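You operate a simulated robot arm through the tools that you are given. There is no shell and no other tool. Be economical: measure what you need, move in short steps, check, and stop when the job is done.

You are at the controls of a simulated two-armed robot. One attempt, no reset.

## Task
Pick up the roast tin from the fourth board from the bottom of the wire shelving with one hand, pass it to the other hand and put it on the counter by the pot. Set down upright: tin.

It is judged by the outcome, as a careful person would: the job done as asked, and still so three seconds after it is handed in. It fails if anything else is knocked over, pushed out of place, dropped, spilled or broken.

## Robot
Two 7-joint arms with two-finger parallel grippers on one trunk, on a base that drives. Base frame: it is fixed to the floor where the robot stands at the start and does not move with it; the origin is under the middle of the robot, x ahead of it, y to its left, z up. Readings come in mm, degrees, newtons and seconds.
The left shoulder is at the start at [110, 169, 1494], the right one opposite. Each reaches about 988 mm from its shoulder. Places, roughly: counter by the pot [200, -1600, 1000]. Payload 1.57 kg a hand.
The TCP of each hand is the grasp point between the finger pads, 30 mm short of the fingertips. In the tool frame z runs along the fingers and y along their closing line. The gripper opens to 80 mm. The fingers are 17 mm wide and 12 mm thick; the gripper's body (40 by 82 mm) begins 80 mm behind the TCP.
Orientation is told as [roll, pitch, yaw] about the base's x, y, z axes, in that order, counted from this pose: with the fingers straight down and closing along the base's y, the tool's x points along the base's -x, its y along +y and its z along -z.

## Interface
- The arms move only by the tool servo_tool. It takes "left_deltas", "right_deltas" or both (then of equal length, played together; a hand with none holds still); each is a list of rows, each a list of 7 numbers: the turn, a rotation vector about the tool's x, y, z in degrees, then the shift along the tool's x, y, z in mm, then the finger opening in mm, from 0 to 80. In form: [[ax, ay, az, tx, ty, tz, fingers], ...]. A call has 1 to 20 rows; each row shifts and turns the commanded pose from where the row before left it, along the tool's axes as they then stand. Rows are played at 5 a second. More than 50 mm and 8.6 degrees between two rows, or a gripper value outside its range, and nothing of the call is played. A pose out of reach is approached as far as the arm can. The call stops where the force on the tool passes 40 N (or 10 N more than at its start, if that is more) or the arm is blocked; 0.2 s more then pass. Each finger travels about 72 mm/s and halts on what it meets, pressing with about 37 N; the grip force reading is that of the motor and also rises with nothing between the fingers. The clock runs only during rows and for 0.2 s after the last one: add rows that do not move to give the fingers time. It gives the time, the measured TCP pose, the force on the tool (base axes), the opening and the grip force at its end, in the units of the frame above (readings bear some noise), with the torque about the TCP (base axes, N m) and any sound that the robot's microphone picked up, and new pictures: "pictures" is both (left out), scene, wrist or none (wrist: the cameras of the hands that moved).
- Cameras (640 x 400 px; columns grow to the right, rows downward): "scene" is now at [159, -36, 1681.1]; the picture's right is [-0.26, -0.96, 0.00], its down [-0.71, 0.19, -0.68] and it looks along [0.66, -0.18, -0.73] (base axes); focal length 295 px, centre (320, 200). "left" rides on the left gripper at [72, 7, -122] in its tool frame; the picture's right is [-0.09, 1.00, 0.00], its down [-0.84, -0.08, -0.54] and it looks along [-0.54, -0.05, 0.84] (tool axes); focal length 238 px, centre (320, 200). "right" rides on the right gripper at [72, -7, -122] in its tool frame; the picture's right is [0.09, 1.00, 0.00], its down [-0.84, 0.08, -0.54] and it looks along [-0.54, 0.05, 0.84] (tool axes); focal length 238 px, centre (320, 200). There is no depth. A picture from a camera that has moved, and an enlarged one, comes with that camera's place and axes in the base frame and with its lens. The place of the scene camera against the robot may be out by one fixed shift of up to 18 mm in any direction.
- move_column(by): slides the trunk up (or, below 0, down) by that many mm; the arms and the scene camera ride with it, the base frame stays. It gives what a move gives, with no picture.
- drive_base(legs): drives the robot by 1 to 6 legs, each [ahead, left, turn to the left] in mm, mm and degrees, along the robot's own axes; the way and the turn of a leg run together, so that a leg with both is an arc; at most 1500 mm and 180 degrees a leg. The arms and the cameras ride along, it lands a little off, and it stops where it bumps. It gives what a move gives, and a new picture of the scene camera.
- pan_tilt(pan, tilt): turns the head with the scene camera to pan (to the left, within 86 degrees either way) and tilt (down, from -29 to 69), counted from straight ahead of the robot. It gives what a move gives, and a new picture of the scene camera.
- inspect(camera, box): a new picture of the part [left, top, right, bottom] of that camera's present view, enlarged. The clock stands still meanwhile.
- finish_job(): hands the job in; it is judged then, once.

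Work in short steps. Places have to be worked out from the pictures, the camera data and where the tool is seen: move nearer, look again, correct. Check each grasp and each placing, and mend what went wrong. You have 120 turns and 260 pictures in all, those below and enlarged ones among them. Open the grippers and draw the arms clear of the work before you hand the job in, unless the task says otherwise; then end with one line.

The tools are called after ">>>" as name(argument=value, ...) on one line, values as JSON. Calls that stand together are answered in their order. servo_tool: Moves the arms, as the interface text tells. Its arguments: {"type":"object","properties":{"left_deltas":{"type":"array"},"right_deltas":{"type":"array"},"pictures":{"type":"string","enum":["both","scene","wrist","none"]}},"required":[]} The other tools are called the same way: move_column (by) slides the trunk up or down; drive_base (legs) drives the base; pan_tilt (pan, tilt) turns the head that bears the scene camera; inspect (camera, box) takes an enlarged picture of a part of a camera's view; finish_job () hands the job in.

At the start:

```text
t: 0.0
left_tcp_pos: [429.8, 64.2, 999.2]
left_tool_rot: [0.0, 0.0, 0.0]
left_wrist_force: [0.0, -0.4, 0.4]
left_moment: [0.0, -0.02, 0.0]
left_finger_gap: 80.1
left_gripper_force: 0.0
right_tcp_pos: [411.0, -307.6, 1000.1]
right_tool_rot: [0.0, 0.0, 0.1]
right_wrist_force: [-0.2, 0.2, 0.3]
right_moment: [0.01, 0.01, 0.01]
right_finger_gap: 79.8
right_gripper_force: 0.0
trunk travel left (down, up): [-808.0, 82.0]
robot x, y, heading: [-2.4, -2.8, 0.1]
head pan, tilt: [-15.3, 47.0]
```

scene: 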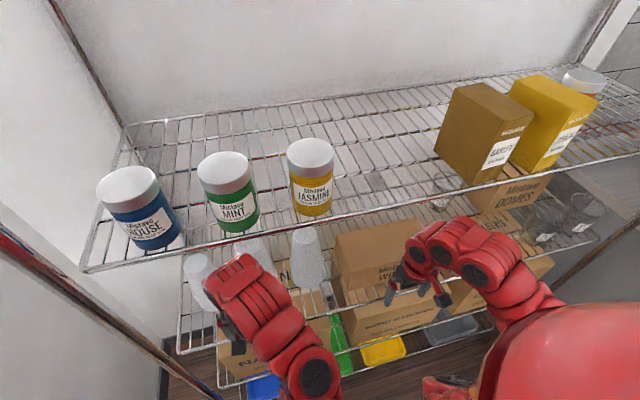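
right: 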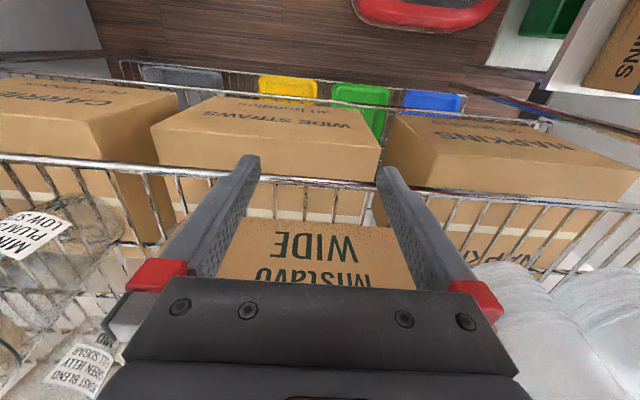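
left: 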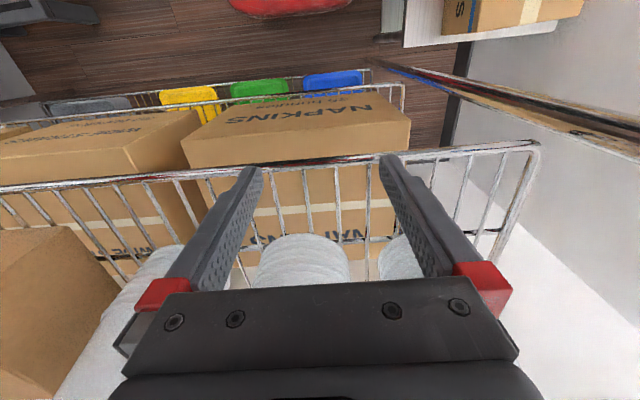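

The top board shows tins labelled House, Mint and Jasmine, plus boxes, but no Roast yet. I'll look closer at the labels and turn the head to see the rest.

>>> inspect(camera="scene", box=[80, 120, 360, 295])

>>> inspect(camera="scene", box=[400, 50, 640, 200])

>>> pan_tilt(pan=-25, tilt=15)

```text
2.29 times, centred on (220, 208) of scene
camera zoom: at [159.0, -36.0, 1681.1], right [-0.26, -0.96, 0.0], down [-0.71, 0.19, -0.68], along [0.66, -0.18, -0.73], focal length 673 px, centre (549, 183)
```

zoom: 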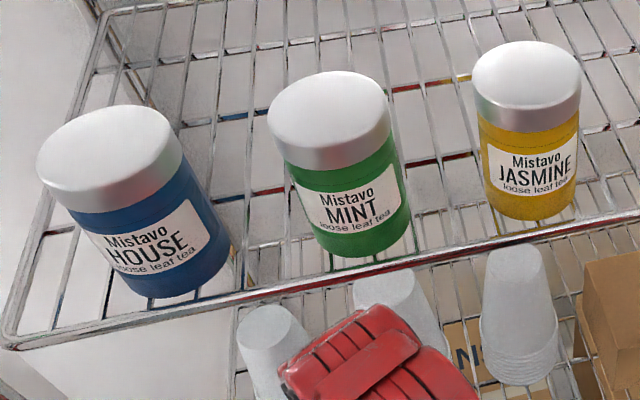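

```text
2.67 times, centred on (520, 125) of scene
camera zoom: at [159.0, -36.0, 1681.1], right [-0.26, -0.96, 0.0], down [-0.71, 0.19, -0.68], along [0.66, -0.18, -0.73], focal length 786 px, centre (-213, 400)
```

zoom: 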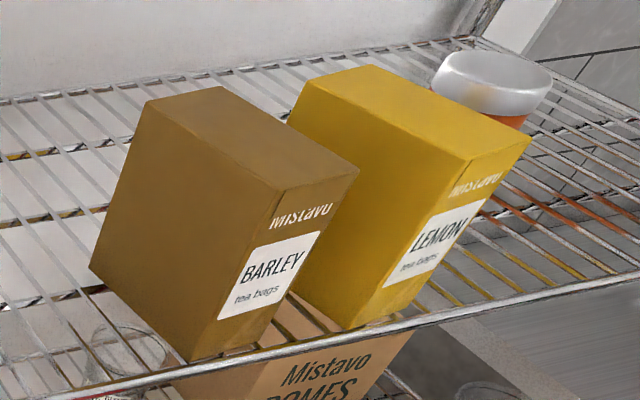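

```text
t: 1.0
left_tcp_pos: [431.1, 63.2, 1001.3]
left_tool_rot: [0.0, 0.1, 0.0]
left_wrist_force: [-0.2, 0.3, 0.5]
left_moment: [0.0, 0.0, -0.01]
left_finger_gap: 79.8
left_gripper_force: 0.1
right_tcp_pos: [411.8, -306.9, 999.3]
right_tool_rot: [0.0, -0.1, 0.0]
right_wrist_force: [0.4, 0.4, 1.0]
right_moment: [0.0, -0.01, 0.0]
right_finger_gap: 80.3
right_gripper_force: 0.1
trunk travel left (down, up): [-808.0, 82.0]
robot x, y, heading: [1.4, -1.5, -0.3]
head pan, tilt: [-25.0, 15.0]
camera scene: at [166.9, -54.3, 1730.7], right [-0.42, -0.91, 0.0], down [-0.24, 0.11, -0.97], along [0.88, -0.41, -0.26], focal length 295 px, centre (320, 200)
```

scene: 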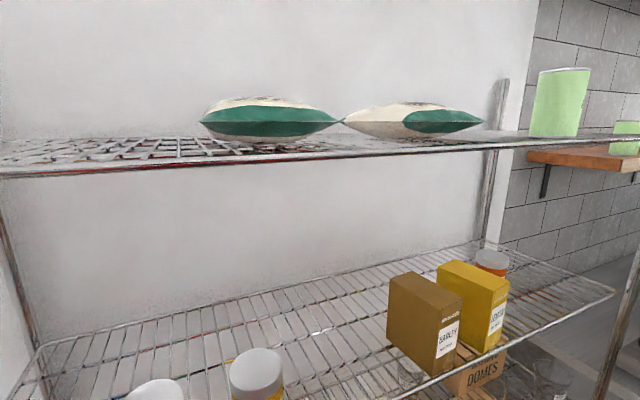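

An orange tin with a white lid stands behind the Lemon box at the far end. I'll look around to the right for the counter, and down to count the boards.

>>> pan_tilt(pan=-80, tilt=30)

>>> pan_tilt(pan=-40, tilt=40)

>>> inspect(camera="scene", box=[240, 40, 480, 190])

```text
t: 2.2
left_tcp_pos: [430.4, 63.3, 998.2]
left_tool_rot: [0.0, 0.0, 0.0]
left_wrist_force: [-0.2, 0.0, 0.4]
left_moment: [-0.01, 0.01, 0.02]
left_finger_gap: 79.9
left_gripper_force: 0.1
right_tcp_pos: [411.5, -307.8, 1000.0]
right_tool_rot: [0.0, 0.1, 0.1]
right_wrist_force: [0.1, -0.5, 0.1]
right_moment: [-0.04, 0.0, -0.01]
right_finger_gap: 79.9
right_gripper_force: 0.0
trunk travel left (down, up): [-808.0, 82.0]
robot x, y, heading: [1.5, -1.8, -0.1]
head pan, tilt: [-80.0, 30.0]
camera scene: at [98.0, -104.0, 1706.6], right [-0.98, -0.17, 0.0], down [-0.09, 0.49, -0.87], along [0.15, -0.85, -0.5], focal length 295 px, centre (320, 200)
```

scene: 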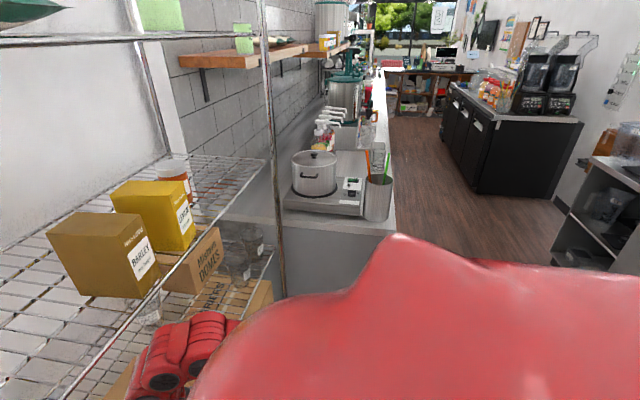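

```text
t: 3.3
left_tcp_pos: [429.7, 63.3, 1000.1]
left_tool_rot: [0.1, 0.0, 0.0]
left_wrist_force: [0.2, -0.7, -0.8]
left_moment: [-0.01, -0.03, -0.03]
left_finger_gap: 80.2
left_gripper_force: 0.0
right_tcp_pos: [411.3, -308.3, 999.8]
right_tool_rot: [0.0, 0.0, -0.1]
right_wrist_force: [0.6, -0.1, -0.4]
right_moment: [0.01, 0.0, -0.02]
right_finger_gap: 79.9
right_gripper_force: 0.1
trunk travel left (down, up): [-808.0, 82.0]
robot x, y, heading: [-2.6, 0.9, 0.1]
head pan, tilt: [-40.0, 40.0]
camera scene: at [147.3, -69.6, 1691.2], right [-0.64, -0.77, 0.0], down [-0.49, 0.41, -0.77], along [0.59, -0.49, -0.64], focal length 295 px, centre (320, 200)
```

scene: 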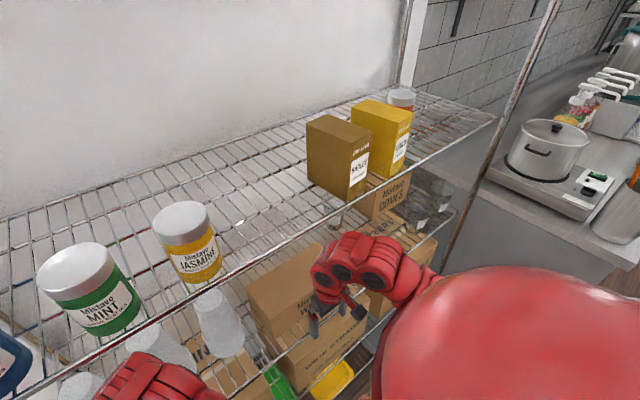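

```text
2.67 times, centred on (360, 115) of scene
camera zoom: at [147.3, -69.6, 1691.2], right [-0.64, -0.77, 0.0], down [-0.49, 0.41, -0.77], along [0.59, -0.49, -0.64], focal length 786 px, centre (213, 427)
```

zoom: 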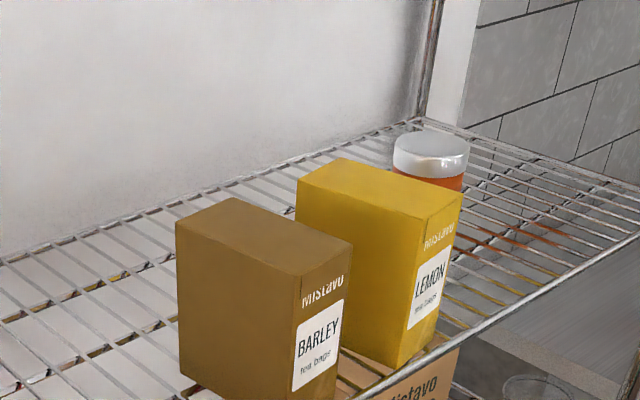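

The board looks about 1290 mm high with its front edge near x≈470, and the orange tin is near the right end by the Lemon box. I'll back off a little and shift right to see it from a new angle, which also gives a baseline for triangulation.

>>> drive_base(legs=[[-120, 0, 0], [0, -400, 0]])

>>> pan_tilt(pan=-20, tilt=35)

```text
t: 6.6
left_tcp_pos: [310.6, -334.8, 1000.6]
left_tool_rot: [0.0, 0.0, -0.2]
left_wrist_force: [0.4, -0.1, 0.6]
left_moment: [0.01, 0.02, -0.02]
left_finger_gap: 80.0
left_gripper_force: 0.0
right_tcp_pos: [291.2, -707.0, 999.8]
right_tool_rot: [0.1, -0.1, -0.1]
right_wrist_force: [-0.3, 0.1, -0.1]
right_moment: [0.02, -0.02, 0.01]
right_finger_gap: 80.0
right_gripper_force: 0.0
trunk travel left (down, up): [-808.0, 82.0]
robot x, y, heading: [-118.9, -400.2, -0.2]
head pan, tilt: [-40.0, 40.0]
camera scene: at [27.2, -467.2, 1691.2], right [-0.64, -0.77, 0.0], down [-0.49, 0.41, -0.77], along [0.59, -0.49, -0.64], focal length 295 px, centre (320, 200)
```

scene: 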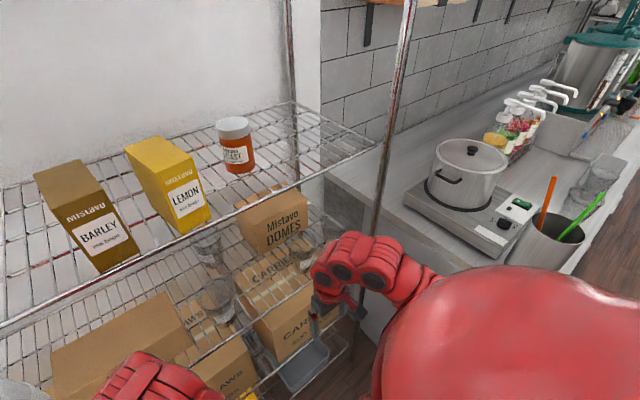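

```text
t: 7.4
left_tcp_pos: [309.5, -335.3, 999.2]
left_tool_rot: [0.0, 0.0, -0.2]
left_wrist_force: [-0.8, -0.1, -0.2]
left_moment: [-0.04, 0.0, 0.02]
left_finger_gap: 79.8
left_gripper_force: 0.0
right_tcp_pos: [290.2, -706.4, 998.7]
right_tool_rot: [0.0, 0.0, -0.2]
right_wrist_force: [1.0, 0.9, 0.5]
right_moment: [-0.02, 0.01, -0.04]
right_finger_gap: 79.9
right_gripper_force: 0.0
trunk travel left (down, up): [-808.0, 82.0]
robot x, y, heading: [-123.5, -395.9, -0.3]
head pan, tilt: [-20.0, 35.0]
camera scene: at [44.8, -443.1, 1698.7], right [-0.34, -0.94, 0.0], down [-0.54, 0.2, -0.82], along [0.77, -0.28, -0.57], focal length 295 px, centre (320, 200)
```

scene: 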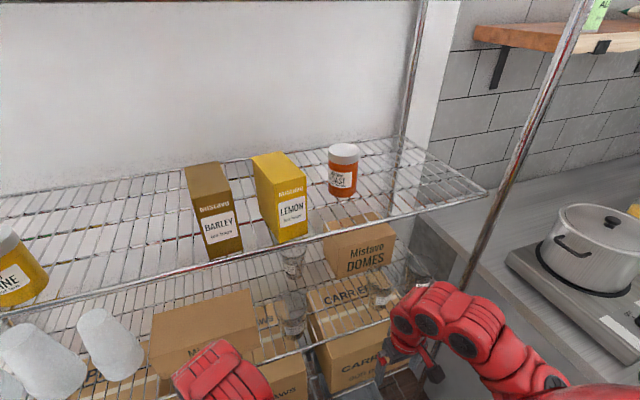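

The Roast tin is now in full view, and triangulation puts its lid top near (576, -691, 1425). I'll zoom in for its size and label.

>>> inspect(camera="scene", box=[240, 110, 400, 210])

>>> pan_tilt(pan=0, tilt=67)

>>> pan_tilt(pan=-65, tilt=35)

```text
4.00 times, centred on (320, 160) of scene
camera zoom: at [44.8, -443.1, 1698.7], right [-0.34, -0.94, 0.0], down [-0.54, 0.2, -0.82], along [0.77, -0.28, -0.57], focal length 1178 px, centre (320, 360)
```

zoom: 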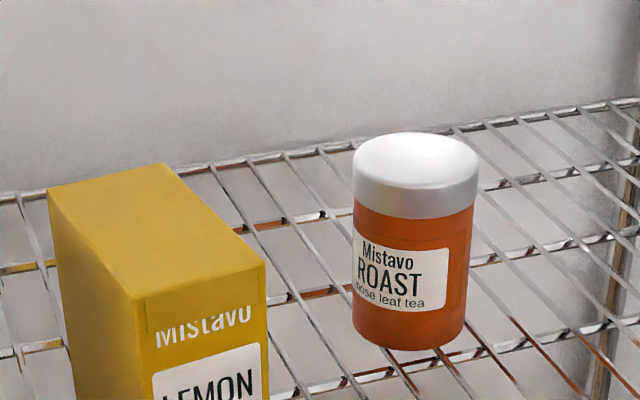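

```text
t: 8.4
left_tcp_pos: [309.8, -335.5, 999.9]
left_tool_rot: [-0.1, 0.0, -0.1]
left_wrist_force: [0.8, 0.3, 0.6]
left_moment: [0.02, 0.0, 0.02]
left_finger_gap: 79.9
left_gripper_force: 0.1
right_tcp_pos: [291.4, -705.8, 999.4]
right_tool_rot: [0.0, 0.0, -0.1]
right_wrist_force: [-0.2, 0.8, -0.4]
right_moment: [-0.01, -0.03, -0.02]
right_finger_gap: 79.9
right_gripper_force: 0.0
trunk travel left (down, up): [-808.0, 82.0]
robot x, y, heading: [-122.3, -400.2, -0.3]
head pan, tilt: [0.0, 67.0]
camera scene: at [20.3, -413.2, 1656.9], right [0.0, -1.0, 0.0], down [-0.92, 0.0, -0.39], along [0.39, 0.0, -0.92], focal length 295 px, centre (320, 200)
```

scene: 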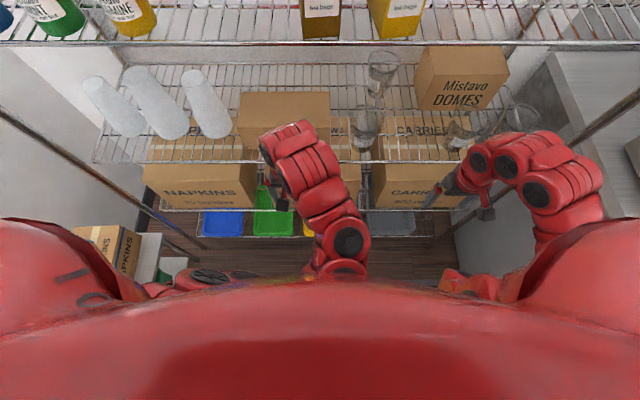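

```text
t: 9.8
left_tcp_pos: [310.8, -334.6, 999.3]
left_tool_rot: [0.0, 0.0, -0.1]
left_wrist_force: [-0.3, 0.1, 0.2]
left_moment: [-0.01, 0.02, 0.02]
left_finger_gap: 80.1
left_gripper_force: 0.1
right_tcp_pos: [292.6, -706.4, 998.5]
right_tool_rot: [0.0, 0.1, -0.1]
right_wrist_force: [-0.3, 0.6, -0.2]
right_moment: [-0.02, 0.03, -0.01]
right_finger_gap: 79.9
right_gripper_force: 0.1
trunk travel left (down, up): [-808.0, 82.0]
robot x, y, heading: [-118.2, -400.5, -0.1]
head pan, tilt: [-65.0, 35.0]
camera scene: at [-0.7, -492.8, 1698.7], right [-0.91, -0.42, 0.0], down [-0.24, 0.52, -0.82], along [0.35, -0.74, -0.57], focal length 295 px, centre (320, 200)
```

scene: 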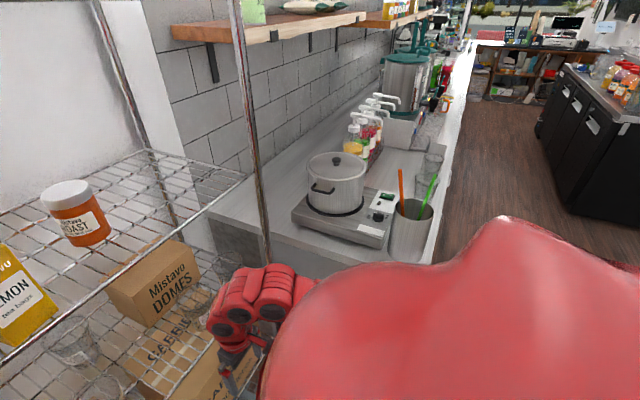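

The tin measures about 68 mm across the lid and 105 mm tall, standing at (572, -691) with about 90 mm of gap to Lemon; board 4 is near z≈1320 with its front edge at x≈438. The right hand will grip it low, fingers about 30° below horizontal, and the left hand will later take the lid from above. First I'll back off 150 mm to give the arm room.

>>> drive_base(legs=[[-150, 0, 0]])

>>> pan_tilt(pan=-25, tilt=30)

>>> servo_tool(right_deltas=[[0, -7.5, 0, -21.6, 1.2, -38, 80], [0, -7.5, 0, -26.4, 1.2, -34.9, 80], [0, -7.5, 0, -30.7, 1.2, -31.1, 80], [0, -7.5, 0, -34.5, 1.2, -26.8, 80], [0, -7.5, 0, -37.7, 1.2, -22.1, 80], [0, -7.5, 0, -40.2, 1.2, -17, 80], [0, -7.5, 0, -42.1, 1.2, -11.6, 80], [0, -7.5, 0, -43.2, 1.2, -6, 80]])

```text
t: 11.1
left_tcp_pos: [161.7, -334.1, 999.5]
left_tool_rot: [0.0, 0.0, -0.1]
left_wrist_force: [0.6, -0.2, -0.3]
left_moment: [0.02, 0.02, 0.01]
left_finger_gap: 79.9
left_gripper_force: 0.1
right_tcp_pos: [142.1, -705.8, 999.3]
right_tool_rot: [0.0, 0.1, -0.1]
right_wrist_force: [-0.4, 0.7, -0.1]
right_moment: [0.0, 0.01, -0.01]
right_finger_gap: 80.0
right_gripper_force: 0.1
trunk travel left (down, up): [-808.0, 82.0]
robot x, y, heading: [-271.3, -400.0, 0.0]
head pan, tilt: [-65.0, 35.0]
camera scene: at [-148.5, -492.9, 1698.6], right [-0.91, -0.42, 0.0], down [-0.24, 0.52, -0.82], along [0.34, -0.74, -0.57], focal length 295 px, centre (320, 200)
```

scene: 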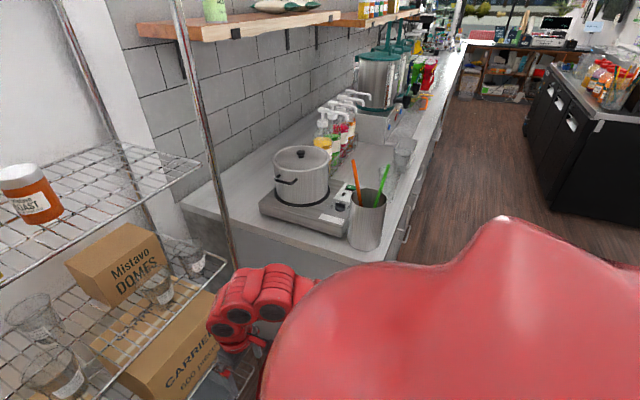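

```text
t: 12.2
left_tcp_pos: [160.9, -335.7, 1000.5]
left_tool_rot: [0.1, -0.1, -0.1]
left_wrist_force: [-0.6, 0.0, 0.7]
left_moment: [-0.01, -0.01, -0.02]
left_finger_gap: 80.0
left_gripper_force: 0.1
right_tcp_pos: [141.6, -706.1, 999.6]
right_tool_rot: [0.1, 0.0, -0.1]
right_wrist_force: [-0.2, -0.6, -0.7]
right_moment: [-0.02, 0.01, 0.01]
right_finger_gap: 80.0
right_gripper_force: 0.1
trunk travel left (down, up): [-808.0, 82.0]
robot x, y, heading: [-271.0, -395.4, -0.1]
head pan, tilt: [-25.0, 30.0]
camera scene: at [-105.2, -451.4, 1706.5], right [-0.43, -0.91, 0.0], down [-0.45, 0.21, -0.87], along [0.78, -0.37, -0.5], focal length 295 px, centre (320, 200)
```

scene: 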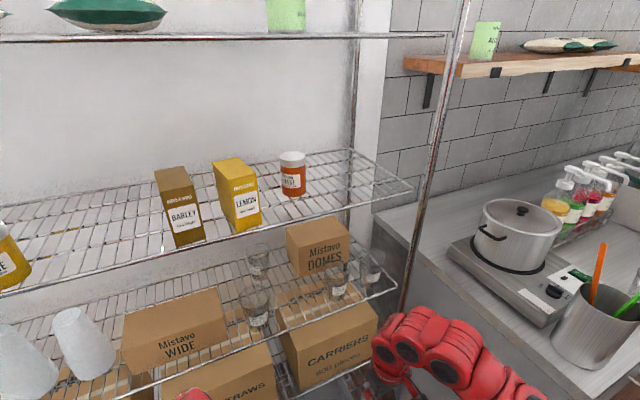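

```text
t: 14.0
left_tcp_pos: [160.4, -336.4, 1000.1]
left_tool_rot: [0.0, 0.0, -0.1]
left_wrist_force: [0.5, -0.4, 0.1]
left_moment: [-0.02, 0.01, 0.02]
left_finger_gap: 80.0
left_gripper_force: 0.0
right_tcp_pos: [326.7, -703.4, 1313.5]
right_tool_rot: [0.1, -59.9, -0.2]
right_wrist_force: [0.8, 0.2, 0.8]
right_moment: [-0.03, 0.02, -0.01]
right_finger_gap: 79.9
right_gripper_force: 0.0
right hand out of reach, approached as far as the arm can: row 3, 4
trunk travel left (down, up): [-808.0, 82.0]
robot x, y, heading: [-268.0, -394.3, -0.1]
head pan, tilt: [-25.0, 30.0]
camera scene: at [-104.4, -451.0, 1706.4], right [-0.42, -0.91, 0.0], down [-0.45, 0.21, -0.87], along [0.78, -0.37, -0.5], focal length 295 px, centre (320, 200)
camera right: at [183.8, -707.9, 1313.3], right [-0.04, 1.0, -0.08], down [-0.05, 0.08, 1.0], along [1.0, 0.05, 0.05], focal length 238 px, centre (320, 200)
```

scene: 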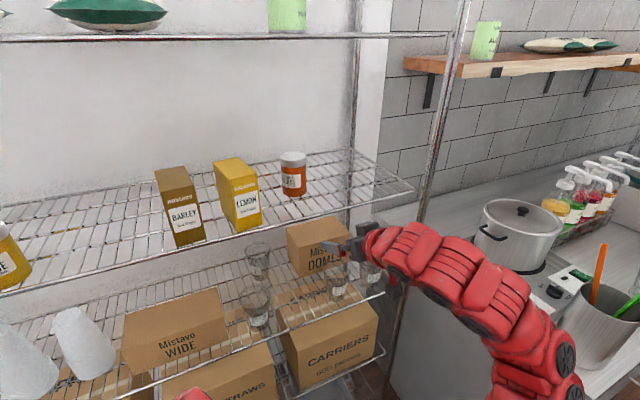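
right: 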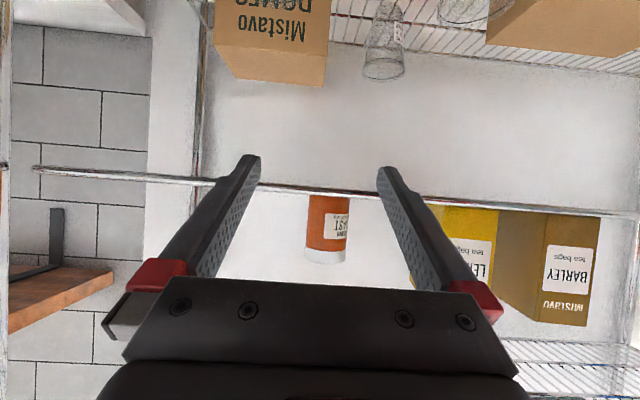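

The wrist camera now sees the tin upside down and puts its base near z≈1326 and its y near -672. I'll climb to the pre-grasp line behind the tin and measure again.

>>> servo_tool(right_deltas=[[0, 0, 0, -39.5, 6.8, -1.7, 80], [0, 0, 0, -39.5, 6.8, -1.7, 80], [0, 0, 0, -39.5, 6.8, -1.7, 80], [0, 0, 0, -39.5, 6.8, -1.7, 80]])

>>> inspect(camera="right", box=[240, 80, 400, 180])

```text
t: 15.0
left_tcp_pos: [162.3, -334.1, 999.9]
left_tool_rot: [-0.1, 0.0, -0.1]
left_wrist_force: [0.3, -0.2, -0.4]
left_moment: [0.0, -0.01, 0.0]
left_finger_gap: 80.1
left_gripper_force: 0.0
right_tcp_pos: [399.0, -674.9, 1453.6]
right_tool_rot: [-0.2, -59.9, 0.1]
right_wrist_force: [0.8, 0.0, 0.2]
right_moment: [0.0, 0.0, -0.01]
right_finger_gap: 79.8
right_gripper_force: 0.1
trunk travel left (down, up): [-808.0, 82.0]
robot x, y, heading: [-268.3, -396.9, -0.2]
head pan, tilt: [-25.0, 30.0]
camera scene: at [-104.4, -449.2, 1706.5], right [-0.42, -0.91, 0.0], down [-0.45, 0.21, -0.87], along [0.78, -0.37, -0.5], focal length 295 px, centre (320, 200)
camera right: at [256.7, -678.4, 1453.3], right [-0.04, 1.0, -0.08], down [-0.05, 0.08, 1.0], along [1.0, 0.05, 0.05], focal length 238 px, centre (320, 200)
```

scene: 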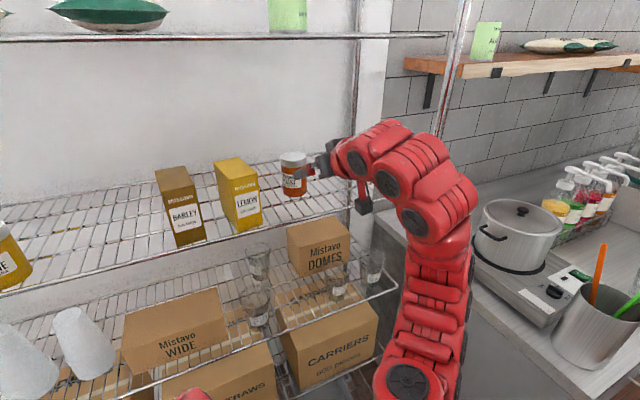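
right: 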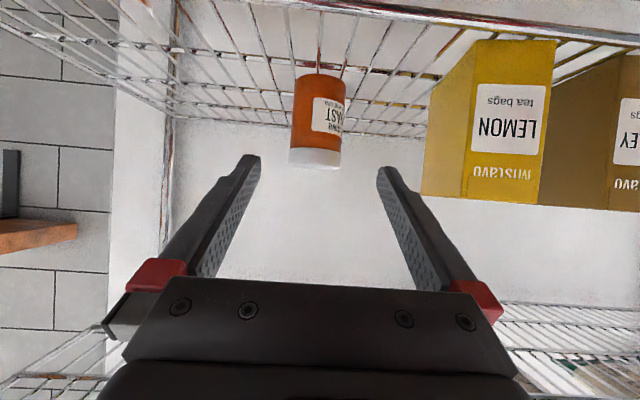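

```text
4.00 times, centred on (320, 130) of right
camera zoom: at [256.7, -678.4, 1453.3], right [-0.04, 1.0, -0.08], down [-0.05, 0.08, 1.0], along [1.0, 0.05, 0.05], focal length 953 px, centre (320, 480)
```

zoom: 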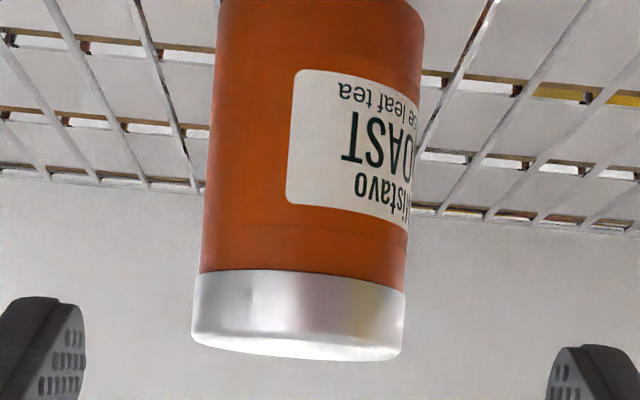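

Two wrist views agree: tin axis at y≈-673, x≈570, base z≈1323, top 1428. I'll advance halfway along the finger axis and recheck the centring.

>>> servo_tool(right_deltas=[[0, 0, 0, -1.5, 1, 25, 80], [0, 0, 0, -1.5, 1, 25, 80], [0, 0, 0, -1.5, 0, 25, 80], [0, 0, 0, -1.5, 0, 25, 80]])

```text
t: 16.0
left_tcp_pos: [161.6, -334.5, 999.6]
left_tool_rot: [0.1, 0.0, -0.2]
left_wrist_force: [0.4, -0.2, 0.8]
left_moment: [-0.02, 0.04, -0.02]
left_finger_gap: 80.0
left_gripper_force: 0.1
right_tcp_pos: [488.8, -671.6, 1406.9]
right_tool_rot: [-0.1, -59.9, 0.1]
right_wrist_force: [-0.6, 0.4, 0.0]
right_moment: [0.03, 0.02, -0.02]
right_finger_gap: 80.0
right_gripper_force: 0.0
trunk travel left (down, up): [-808.0, 82.0]
robot x, y, heading: [-272.7, -399.1, -0.3]
head pan, tilt: [-25.0, 30.0]
camera scene: at [-104.0, -450.5, 1706.4], right [-0.42, -0.91, 0.0], down [-0.45, 0.21, -0.87], along [0.78, -0.37, -0.5], focal length 295 px, centre (320, 200)
camera right: at [346.9, -676.9, 1406.8], right [-0.04, 1.0, -0.08], down [-0.05, 0.08, 1.0], along [1.0, 0.05, 0.04], focal length 238 px, centre (320, 200)
```

scene: 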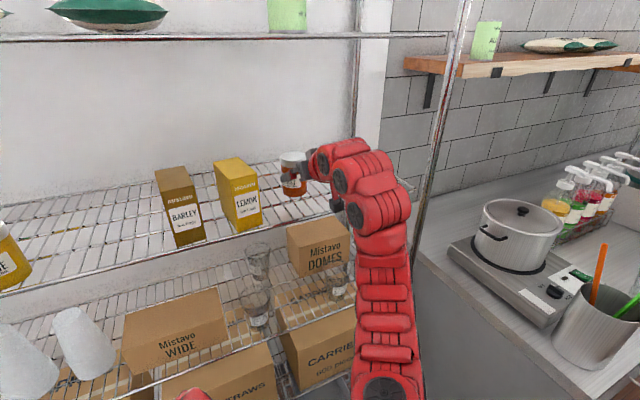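
right: 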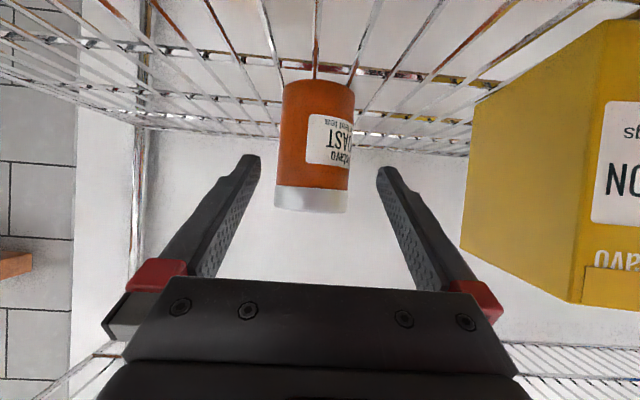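

Centring looks good, with the tin axis at (567, -674). I'll continue 91 mm along the fingers in small steps.

>>> servo_tool(right_deltas=[[0, 0, 0, 0, -1.2, 23, 80], [0, 0, 0, 0, -1.2, 23, 80], [0, 0, 0, -0.5, 0, 23, 80], [0, 0, 0, 0, 0, 22, 80]])

>>> inspect(camera="scene", box=[220, 110, 420, 235])

```text
t: 17.0
left_tcp_pos: [161.7, -334.9, 999.2]
left_tool_rot: [0.1, 0.1, -0.2]
left_wrist_force: [0.2, -0.6, 0.2]
left_moment: [-0.01, 0.0, -0.01]
left_finger_gap: 80.3
left_gripper_force: 0.1
right_tcp_pos: [567.3, -675.3, 1361.3]
right_tool_rot: [-0.2, -60.0, -0.1]
right_wrist_force: [0.2, -0.6, -0.7]
right_moment: [-0.04, -0.01, 0.0]
right_finger_gap: 80.1
right_gripper_force: 0.1
trunk travel left (down, up): [-808.0, 82.0]
robot x, y, heading: [-271.5, -396.1, -0.0]
head pan, tilt: [-25.0, 30.0]
camera scene: at [-104.1, -451.0, 1706.4], right [-0.42, -0.91, 0.0], down [-0.45, 0.21, -0.87], along [0.78, -0.37, -0.5], focal length 295 px, centre (320, 200)
camera right: at [425.7, -680.4, 1362.0], right [-0.04, 1.0, -0.08], down [-0.05, 0.08, 1.0], along [1.0, 0.05, 0.05], focal length 238 px, centre (320, 200)
```

scene: 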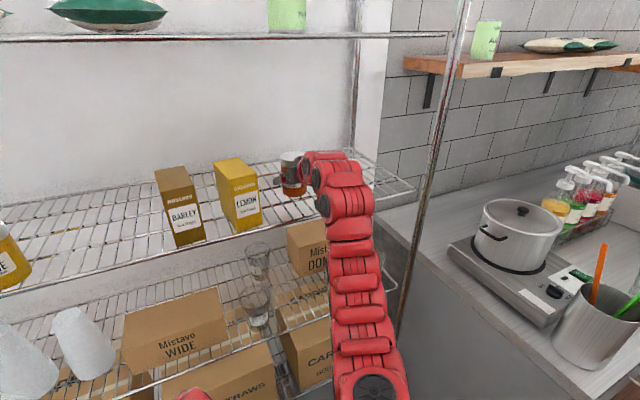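
right: 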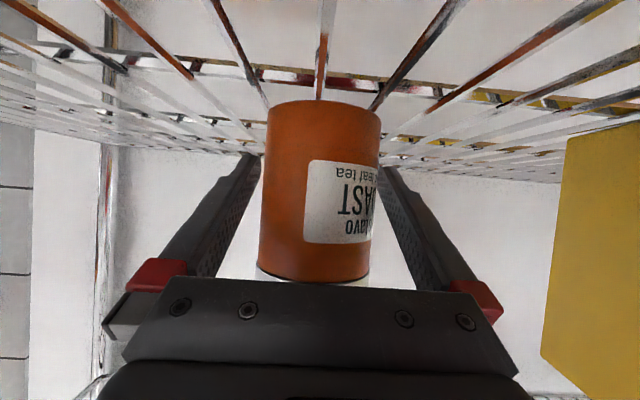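

```text
3.20 times, centred on (320, 172) of scene
camera zoom: at [-104.1, -451.0, 1706.4], right [-0.42, -0.91, 0.0], down [-0.45, 0.21, -0.87], along [0.78, -0.37, -0.5], focal length 943 px, centre (320, 288)
```

zoom: 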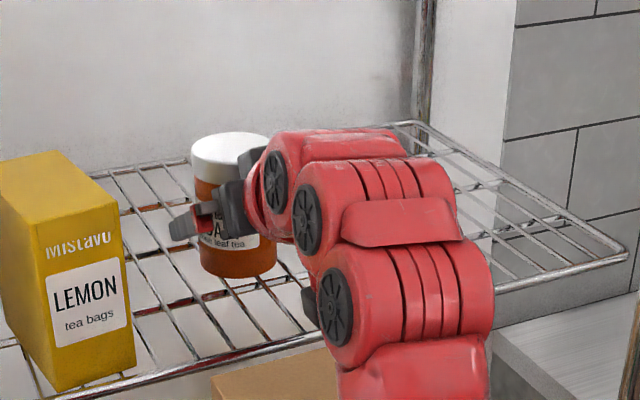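

The tin sits centred between the fingers with the TCP about 37 mm above its base. Closing the right gripper.

>>> servo_tool(right_deltas=[[0, 0, 0, 0, 0, 0, 68], [0, 0, 0, 0, 0, 0, 60], [0, 0, 0, 0, 0, 0, 50], [0, 0, 0, 0, 0, 0, 45], [0, 0, 0, 0, 0, 0, 45]], pictures="wrist")

```text
t: 18.2
left_tcp_pos: [160.6, -334.7, 999.7]
left_tool_rot: [0.1, 0.0, -0.1]
left_wrist_force: [0.1, -0.4, 0.9]
left_moment: [0.0, 0.02, -0.02]
left_finger_gap: 79.9
left_gripper_force: 0.1
right_tcp_pos: [566.4, -675.2, 1363.6]
right_tool_rot: [-0.2, -59.9, 0.0]
right_wrist_force: [1.4, -0.7, 2.8]
right_moment: [0.06, -0.05, -0.02]
right_finger_gap: 66.8
right_gripper_force: 36.2
trunk travel left (down, up): [-808.0, 82.0]
robot x, y, heading: [-270.7, -401.0, -0.1]
head pan, tilt: [-25.0, 30.0]
camera right: at [424.4, -680.7, 1362.7], right [-0.04, 1.0, -0.08], down [-0.05, 0.08, 1.0], along [1.0, 0.05, 0.05], focal length 238 px, centre (320, 200)
```

right: 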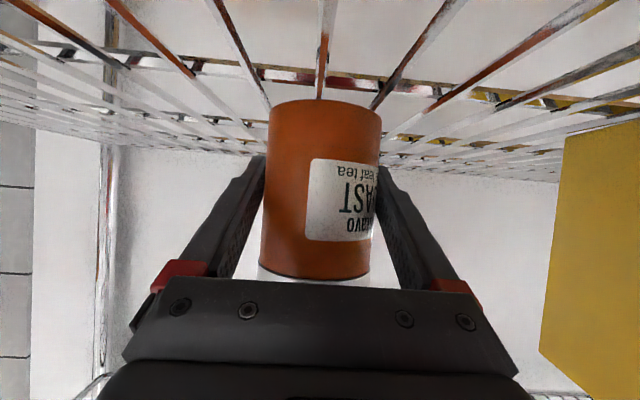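

The gap holds at 66.8 mm with full force, so the tin is gripped. I'll lift it about 45 mm straight up and check.

>>> servo_tool(right_deltas=[[0, 0, 0, -13, 0, -7.5, 45], [0, 0, 0, -13, 0, -7.5, 45], [0, 0, 0, -13, 0, -7.5, 45]])

```text
t: 19.0
left_tcp_pos: [161.4, -336.2, 999.0]
left_tool_rot: [0.0, 0.0, -0.1]
left_wrist_force: [0.3, 0.0, -0.2]
left_moment: [0.0, 0.01, -0.02]
left_finger_gap: 79.9
left_gripper_force: 0.2
right_tcp_pos: [567.3, -674.9, 1405.5]
right_tool_rot: [-0.1, -59.8, 0.0]
right_wrist_force: [0.0, 0.5, -1.3]
right_moment: [-0.02, 0.02, 0.0]
right_finger_gap: 66.9
right_gripper_force: 37.2
trunk travel left (down, up): [-808.0, 82.0]
robot x, y, heading: [-272.1, -399.2, -0.3]
head pan, tilt: [-25.0, 30.0]
camera scene: at [-104.8, -451.1, 1706.5], right [-0.42, -0.91, 0.0], down [-0.45, 0.21, -0.87], along [0.78, -0.37, -0.5], focal length 295 px, centre (320, 200)
camera right: at [424.9, -680.5, 1406.6], right [-0.04, 1.0, -0.08], down [-0.05, 0.08, 1.0], along [1.0, 0.05, 0.04], focal length 238 px, centre (320, 200)
```

scene: 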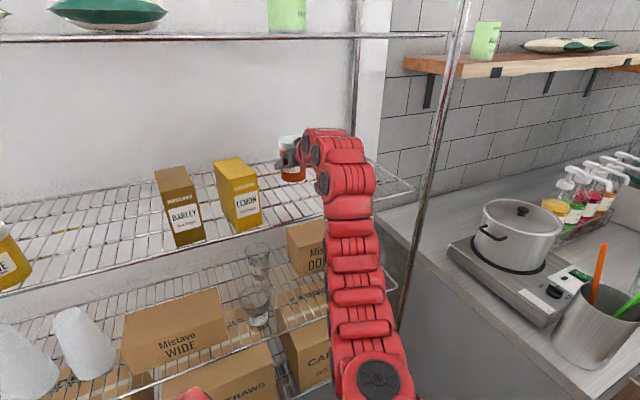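
right: 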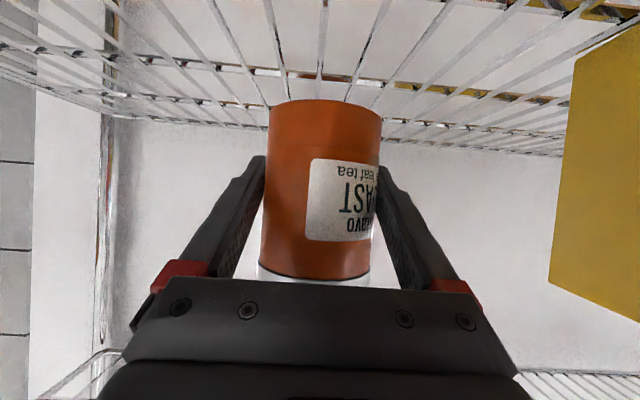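

The tin is lifted clean. I'll draw it straight back out of the shelf, away from Lemon.

>>> servo_tool(right_deltas=[[0, 0, 0, 15, 0, -26, 45], [0, 0, 0, 15, 0, -26, 45], [0, 0, 0, 15, 0, -26, 45], [0, 0, 0, 15, 0, -26, 45], [0, 0, 0, 15, 0, -26, 45], [0, 0, 0, 15, 0, -26, 45]], pictures="none")

>>> pan_tilt(pan=-86, tilt=30)

>>> pan_tilt(pan=86, tilt=30)

```text
t: 20.4
left_tcp_pos: [160.5, -336.6, 999.5]
left_tool_rot: [0.0, -0.1, -0.1]
left_wrist_force: [0.5, 0.6, 0.6]
left_moment: [0.0, 0.01, -0.02]
left_finger_gap: 79.8
left_gripper_force: 0.0
right_tcp_pos: [385.9, -675.7, 1408.7]
right_tool_rot: [0.0, -59.8, -0.1]
right_wrist_force: [-0.2, -0.8, -1.2]
right_moment: [0.02, 0.0, 0.0]
right_finger_gap: 66.8
right_gripper_force: 37.0
trunk travel left (down, up): [-808.0, 82.0]
robot x, y, heading: [-271.9, -396.5, -0.2]
head pan, tilt: [-25.0, 30.0]
```

```text
t: 21.7
left_tcp_pos: [162.3, -334.7, 998.7]
left_tool_rot: [0.0, 0.0, -0.1]
left_wrist_force: [0.5, -0.1, 0.1]
left_moment: [0.01, 0.01, 0.02]
left_finger_gap: 79.8
left_gripper_force: 0.0
right_tcp_pos: [386.5, -676.0, 1406.8]
right_tool_rot: [0.0, -59.8, -0.1]
right_wrist_force: [0.1, -0.3, -1.1]
right_moment: [0.0, 0.02, -0.03]
right_finger_gap: 66.7
right_gripper_force: 36.9
trunk travel left (down, up): [-808.0, 82.0]
robot x, y, heading: [-269.1, -396.3, -0.2]
head pan, tilt: [-85.9, 30.0]
camera scene: at [-180.4, -503.1, 1706.5], right [-1.0, -0.07, 0.0], down [-0.04, 0.5, -0.87], along [0.06, -0.86, -0.5], focal length 295 px, centre (320, 200)
```

scene: 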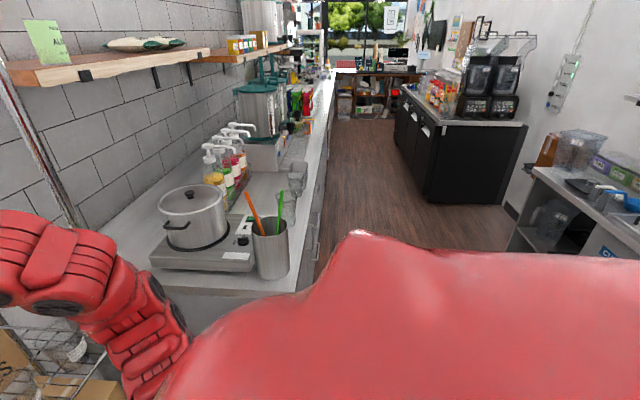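

```text
t: 24.3
left_tcp_pos: [160.8, -336.0, 999.1]
left_tool_rot: [0.0, 0.0, -0.1]
left_wrist_force: [0.1, 0.5, 0.0]
left_moment: [0.01, 0.0, 0.01]
left_finger_gap: 80.1
left_gripper_force: 0.1
right_tcp_pos: [387.2, -675.3, 1407.3]
right_tool_rot: [0.1, -60.0, -0.1]
right_wrist_force: [-0.3, -0.1, -1.9]
right_moment: [-0.01, 0.03, 0.03]
right_finger_gap: 67.0
right_gripper_force: 37.0
trunk travel left (down, up): [-808.0, 82.0]
robot x, y, heading: [-268.4, -400.0, 0.0]
head pan, tilt: [85.9, 30.0]
camera scene: at [-180.3, -322.8, 1706.6], right [1.0, -0.07, 0.0], down [-0.04, -0.5, -0.87], along [0.06, 0.86, -0.5], focal length 295 px, centre (320, 200)
```

scene: 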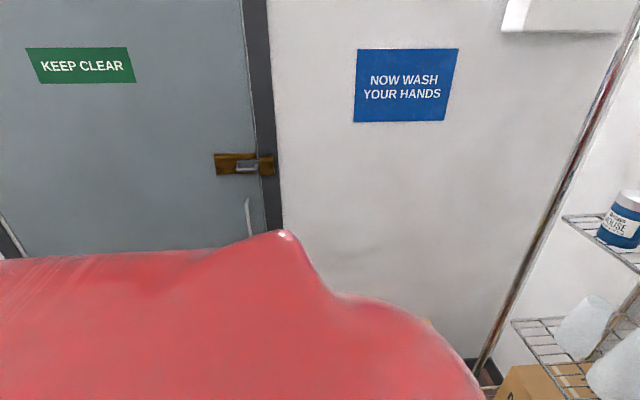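

The aisle behind is free (an open floor to about x≈-1500). I'll back away 200 mm from the shelf for handover room, then raise the left hand, fingers down, to above where the tin will be presented.

>>> drive_base(legs=[[-200, 0, 0]])

>>> pan_tilt(pan=-5, tilt=45)

>>> servo_tool(left_deltas=[[0, 0, 0, -16, 0, -37, 80], [0, 0, 0, -16, 0, -37, 80], [0, 0, 0, -16, 0, -37, 80], [0, 0, 0, -16, 0, -37, 80], [0, 0, 0, -16, 0, -37, 80], [0, 0, 0, -16, 0, -37, 80], [0, 0, 0, -16, 0, -37, 80], [0, 0, 0, -16, 0, -37, 80]], pictures="scene")

```text
t: 25.9
left_tcp_pos: [-38.0, -334.6, 999.3]
left_tool_rot: [0.0, 0.0, -0.2]
left_wrist_force: [0.2, 0.4, 0.3]
left_moment: [-0.02, 0.02, 0.02]
left_finger_gap: 79.9
left_gripper_force: 0.1
right_tcp_pos: [188.4, -675.4, 1406.4]
right_tool_rot: [0.1, -59.9, -0.2]
right_wrist_force: [-0.1, 0.3, -2.0]
right_moment: [-0.01, 0.04, -0.02]
right_finger_gap: 66.9
right_gripper_force: 36.8
trunk travel left (down, up): [-808.0, 82.0]
robot x, y, heading: [-469.1, -402.3, -0.3]
head pan, tilt: [85.9, 30.0]
camera scene: at [-378.2, -322.4, 1706.5], right [1.0, -0.07, 0.0], down [-0.04, -0.5, -0.87], along [0.06, 0.86, -0.5], focal length 295 px, centre (320, 200)
```

scene: 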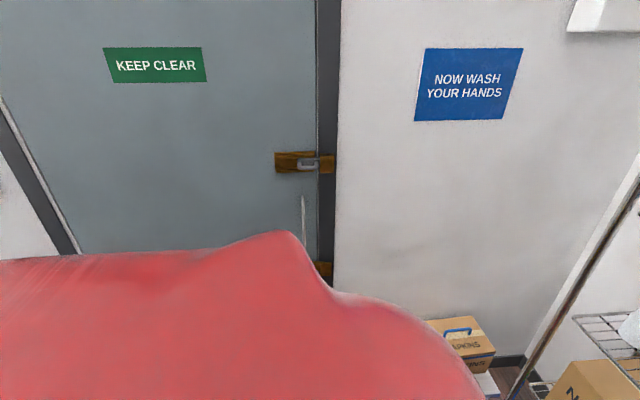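

```text
t: 27.6
left_tcp_pos: [-38.3, -334.5, 1000.7]
left_tool_rot: [0.1, 0.1, -0.1]
left_wrist_force: [-0.2, 0.3, 1.2]
left_moment: [0.01, 0.0, 0.02]
left_finger_gap: 80.0
left_gripper_force: 0.1
right_tcp_pos: [187.2, -676.3, 1409.5]
right_tool_rot: [0.1, -60.0, -0.1]
right_wrist_force: [1.0, -0.2, -2.1]
right_moment: [-0.03, 0.06, -0.01]
right_finger_gap: 66.6
right_gripper_force: 37.2
trunk travel left (down, up): [-808.0, 82.0]
robot x, y, heading: [-469.9, -399.5, -0.4]
head pan, tilt: [-5.0, 45.0]
camera scene: at [-305.1, -419.8, 1683.9], right [-0.09, -1.0, 0.0], down [-0.7, 0.06, -0.71], along [0.7, -0.06, -0.71], focal length 295 px, centre (320, 200)
```

scene: 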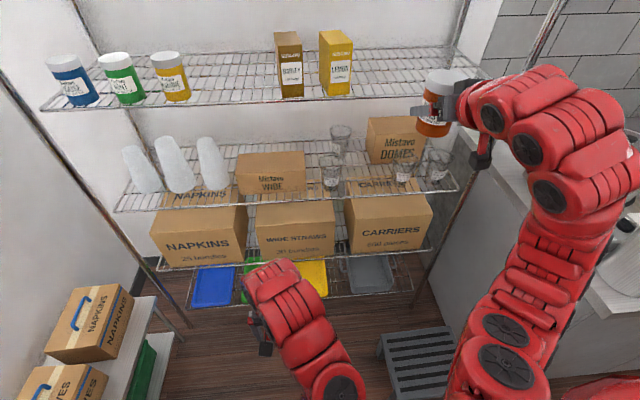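

```text
t: 29.4
left_tcp_pos: [-34.8, -334.1, 1004.1]
left_tool_rot: [0.3, -0.4, -0.2]
left_wrist_force: [-0.5, -0.7, 0.4]
left_moment: [0.0, -0.01, 0.01]
left_finger_gap: 79.8
left_gripper_force: 0.0
left hand out of reach, approached as far as the arm can: row 1, 2, 3, 4, 5, 6, 7, 8
right_tcp_pos: [187.2, -674.8, 1406.5]
right_tool_rot: [0.0, -59.9, -0.1]
right_wrist_force: [-0.5, 0.5, -0.7]
right_moment: [-0.01, 0.01, 0.01]
right_finger_gap: 66.7
right_gripper_force: 36.9
trunk travel left (down, up): [-808.0, 82.0]
robot x, y, heading: [-468.9, -394.7, -0.3]
head pan, tilt: [-5.0, 45.0]
camera scene: at [-305.1, -419.9, 1683.9], right [-0.09, -1.0, 0.0], down [-0.7, 0.06, -0.71], along [0.7, -0.06, -0.71], focal length 295 px, centre (320, 200)
```

scene: 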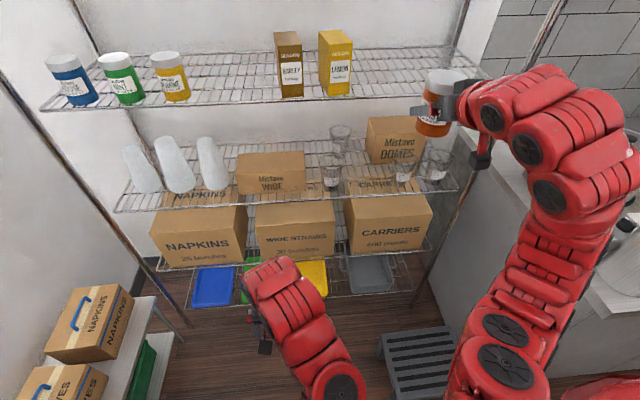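

The boards are confirmed: bins 1, boxes 2, cups 3, tins 4. There is also a step stool on the floor near (100, -930) to avoid. The left arm couldn't rise from its folded pose, so I'll move it forward first and then up.

>>> servo_tool(left_deltas=[[0, 0, 0, -41, 0, 0, 80], [0, 0, 0, -41, 0, 0, 80], [0, 0, 0, -41, 0, 0, 80], [0, 0, 0, -41, 0, 0, 80], [0, 0, 0, -41, 0, 0, 80], [0, 0, 0, -41, 0, 0, 80]], pictures="none")

>>> servo_tool(left_deltas=[[0, 0, 0, 0, 0, -43, 80], [0, 0, 0, 0, 0, -43, 80], [0, 0, 0, 0, 0, -43, 80], [0, 0, 0, 0, 0, -43, 80], [0, 0, 0, 0, 0, -43, 80], [0, 0, 0, 0, 0, -43, 80], [0, 0, 0, 0, 0, -43, 80]], pictures="scene")

```text
t: 30.8
left_tcp_pos: [212.6, -320.8, 996.8]
left_tool_rot: [0.1, 0.1, 0.0]
left_wrist_force: [0.4, 0.6, 0.4]
left_moment: [-0.03, 0.06, 0.01]
left_finger_gap: 79.8
left_gripper_force: 0.0
left hand out of reach, approached as far as the arm can: row 1
right_tcp_pos: [188.6, -675.7, 1406.9]
right_tool_rot: [0.0, -59.9, -0.1]
right_wrist_force: [0.8, 0.2, -2.1]
right_moment: [0.02, 0.02, 0.0]
right_finger_gap: 66.6
right_gripper_force: 37.0
trunk travel left (down, up): [-808.0, 82.0]
robot x, y, heading: [-470.1, -397.8, -0.2]
head pan, tilt: [-5.0, 45.0]
```

```text
t: 32.4
left_tcp_pos: [232.2, -326.4, 1268.5]
left_tool_rot: [0.1, 0.0, 0.0]
left_wrist_force: [-0.5, -0.6, 0.5]
left_moment: [0.0, 0.01, 0.02]
left_finger_gap: 80.1
left_gripper_force: 0.0
left hand out of reach, approached as far as the arm can: row 7
right_tcp_pos: [189.1, -675.9, 1406.5]
right_tool_rot: [0.3, -59.9, -0.3]
right_wrist_force: [-0.1, 0.3, -2.1]
right_moment: [0.03, 0.01, 0.03]
right_finger_gap: 66.8
right_gripper_force: 36.7
trunk travel left (down, up): [-808.0, 82.0]
robot x, y, heading: [-468.8, -396.6, -0.2]
head pan, tilt: [-5.0, 45.0]
camera scene: at [-303.7, -422.8, 1683.7], right [-0.09, -1.0, 0.0], down [-0.71, 0.06, -0.71], along [0.7, -0.06, -0.71], focal length 295 px, centre (320, 200)
```

scene: 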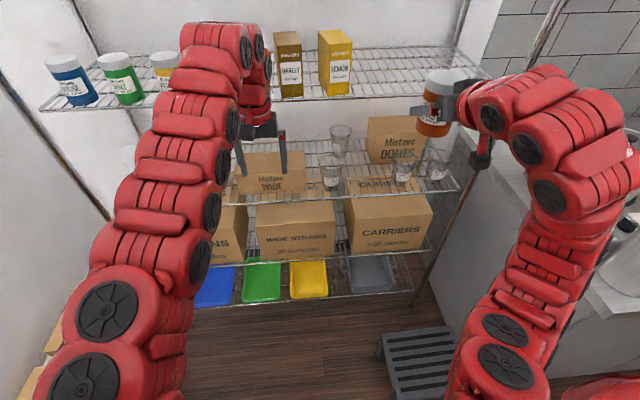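

The left hand waits at (232, -326, 1268), fingers down. Now I'll bring the tin with the right hand to the front centre, around (222, -450, 1120).

>>> servo_tool(right_deltas=[[0, 0, 0, 25.8, 25.1, 19.2, 45], [0, 0, 0, 25.8, 25.1, 19.2, 45], [0, 0, 0, 25.8, 25.1, 19.2, 45], [0, 0, 0, 25.8, 25.1, 19.2, 45], [0, 0, 0, 25.8, 25.1, 19.2, 45], [0, 0, 0, 25.8, 25.1, 19.2, 45], [0, 0, 0, 25.8, 25.1, 19.2, 45], [0, 0, 0, 25.8, 25.1, 19.2, 45], [0, 0, 0, 25.8, 25.1, 19.2, 45]], pictures="scene")

>>> inspect(camera="left", box=[0, 0, 640, 400])

```text
t: 34.4
left_tcp_pos: [230.2, -325.6, 1267.7]
left_tool_rot: [-0.1, 0.0, -0.2]
left_wrist_force: [0.3, -1.4, 0.3]
left_moment: [-0.02, -0.02, 0.03]
left_finger_gap: 79.7
left_gripper_force: 0.1
right_tcp_pos: [220.7, -449.1, 1118.5]
right_tool_rot: [-0.3, -59.9, 0.0]
right_wrist_force: [-0.7, 0.2, -2.0]
right_moment: [-0.01, 0.03, 0.01]
right_finger_gap: 66.7
right_gripper_force: 37.3
trunk travel left (down, up): [-808.0, 82.0]
robot x, y, heading: [-468.2, -396.6, -0.1]
head pan, tilt: [-5.0, 45.0]
camera scene: at [-304.8, -418.7, 1683.9], right [-0.09, -1.0, 0.0], down [-0.7, 0.06, -0.71], along [0.7, -0.06, -0.71], focal length 295 px, centre (320, 200)
```

scene: 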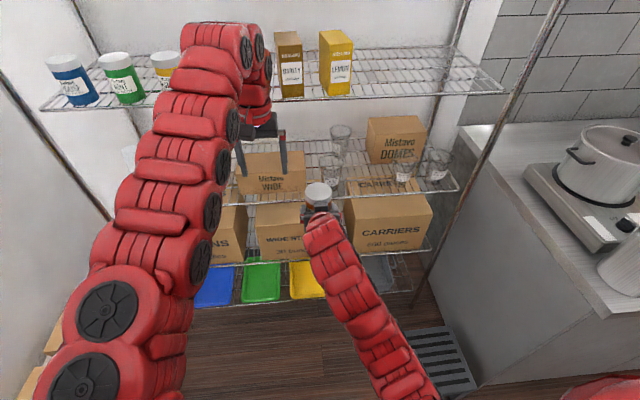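

```text
1.00 times, centred on (320, 200) of left (not enlarged: the box is as wide or as high as the picture)
camera zoom: at [159.6, -317.7, 1390.2], right [0.1, 1.0, 0.0], down [0.84, -0.08, 0.54], along [0.54, -0.05, -0.84], focal length 238 px, centre (320, 200)
```

zoom: 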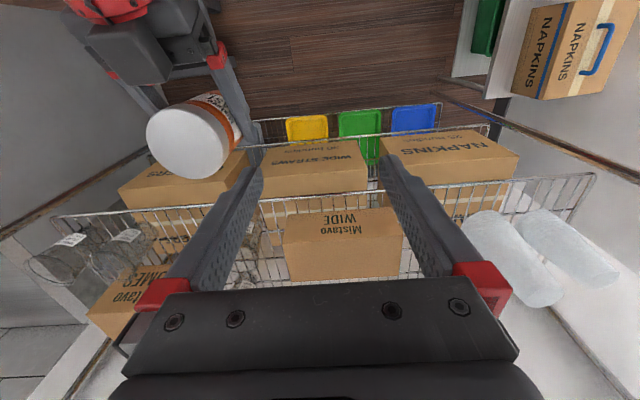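

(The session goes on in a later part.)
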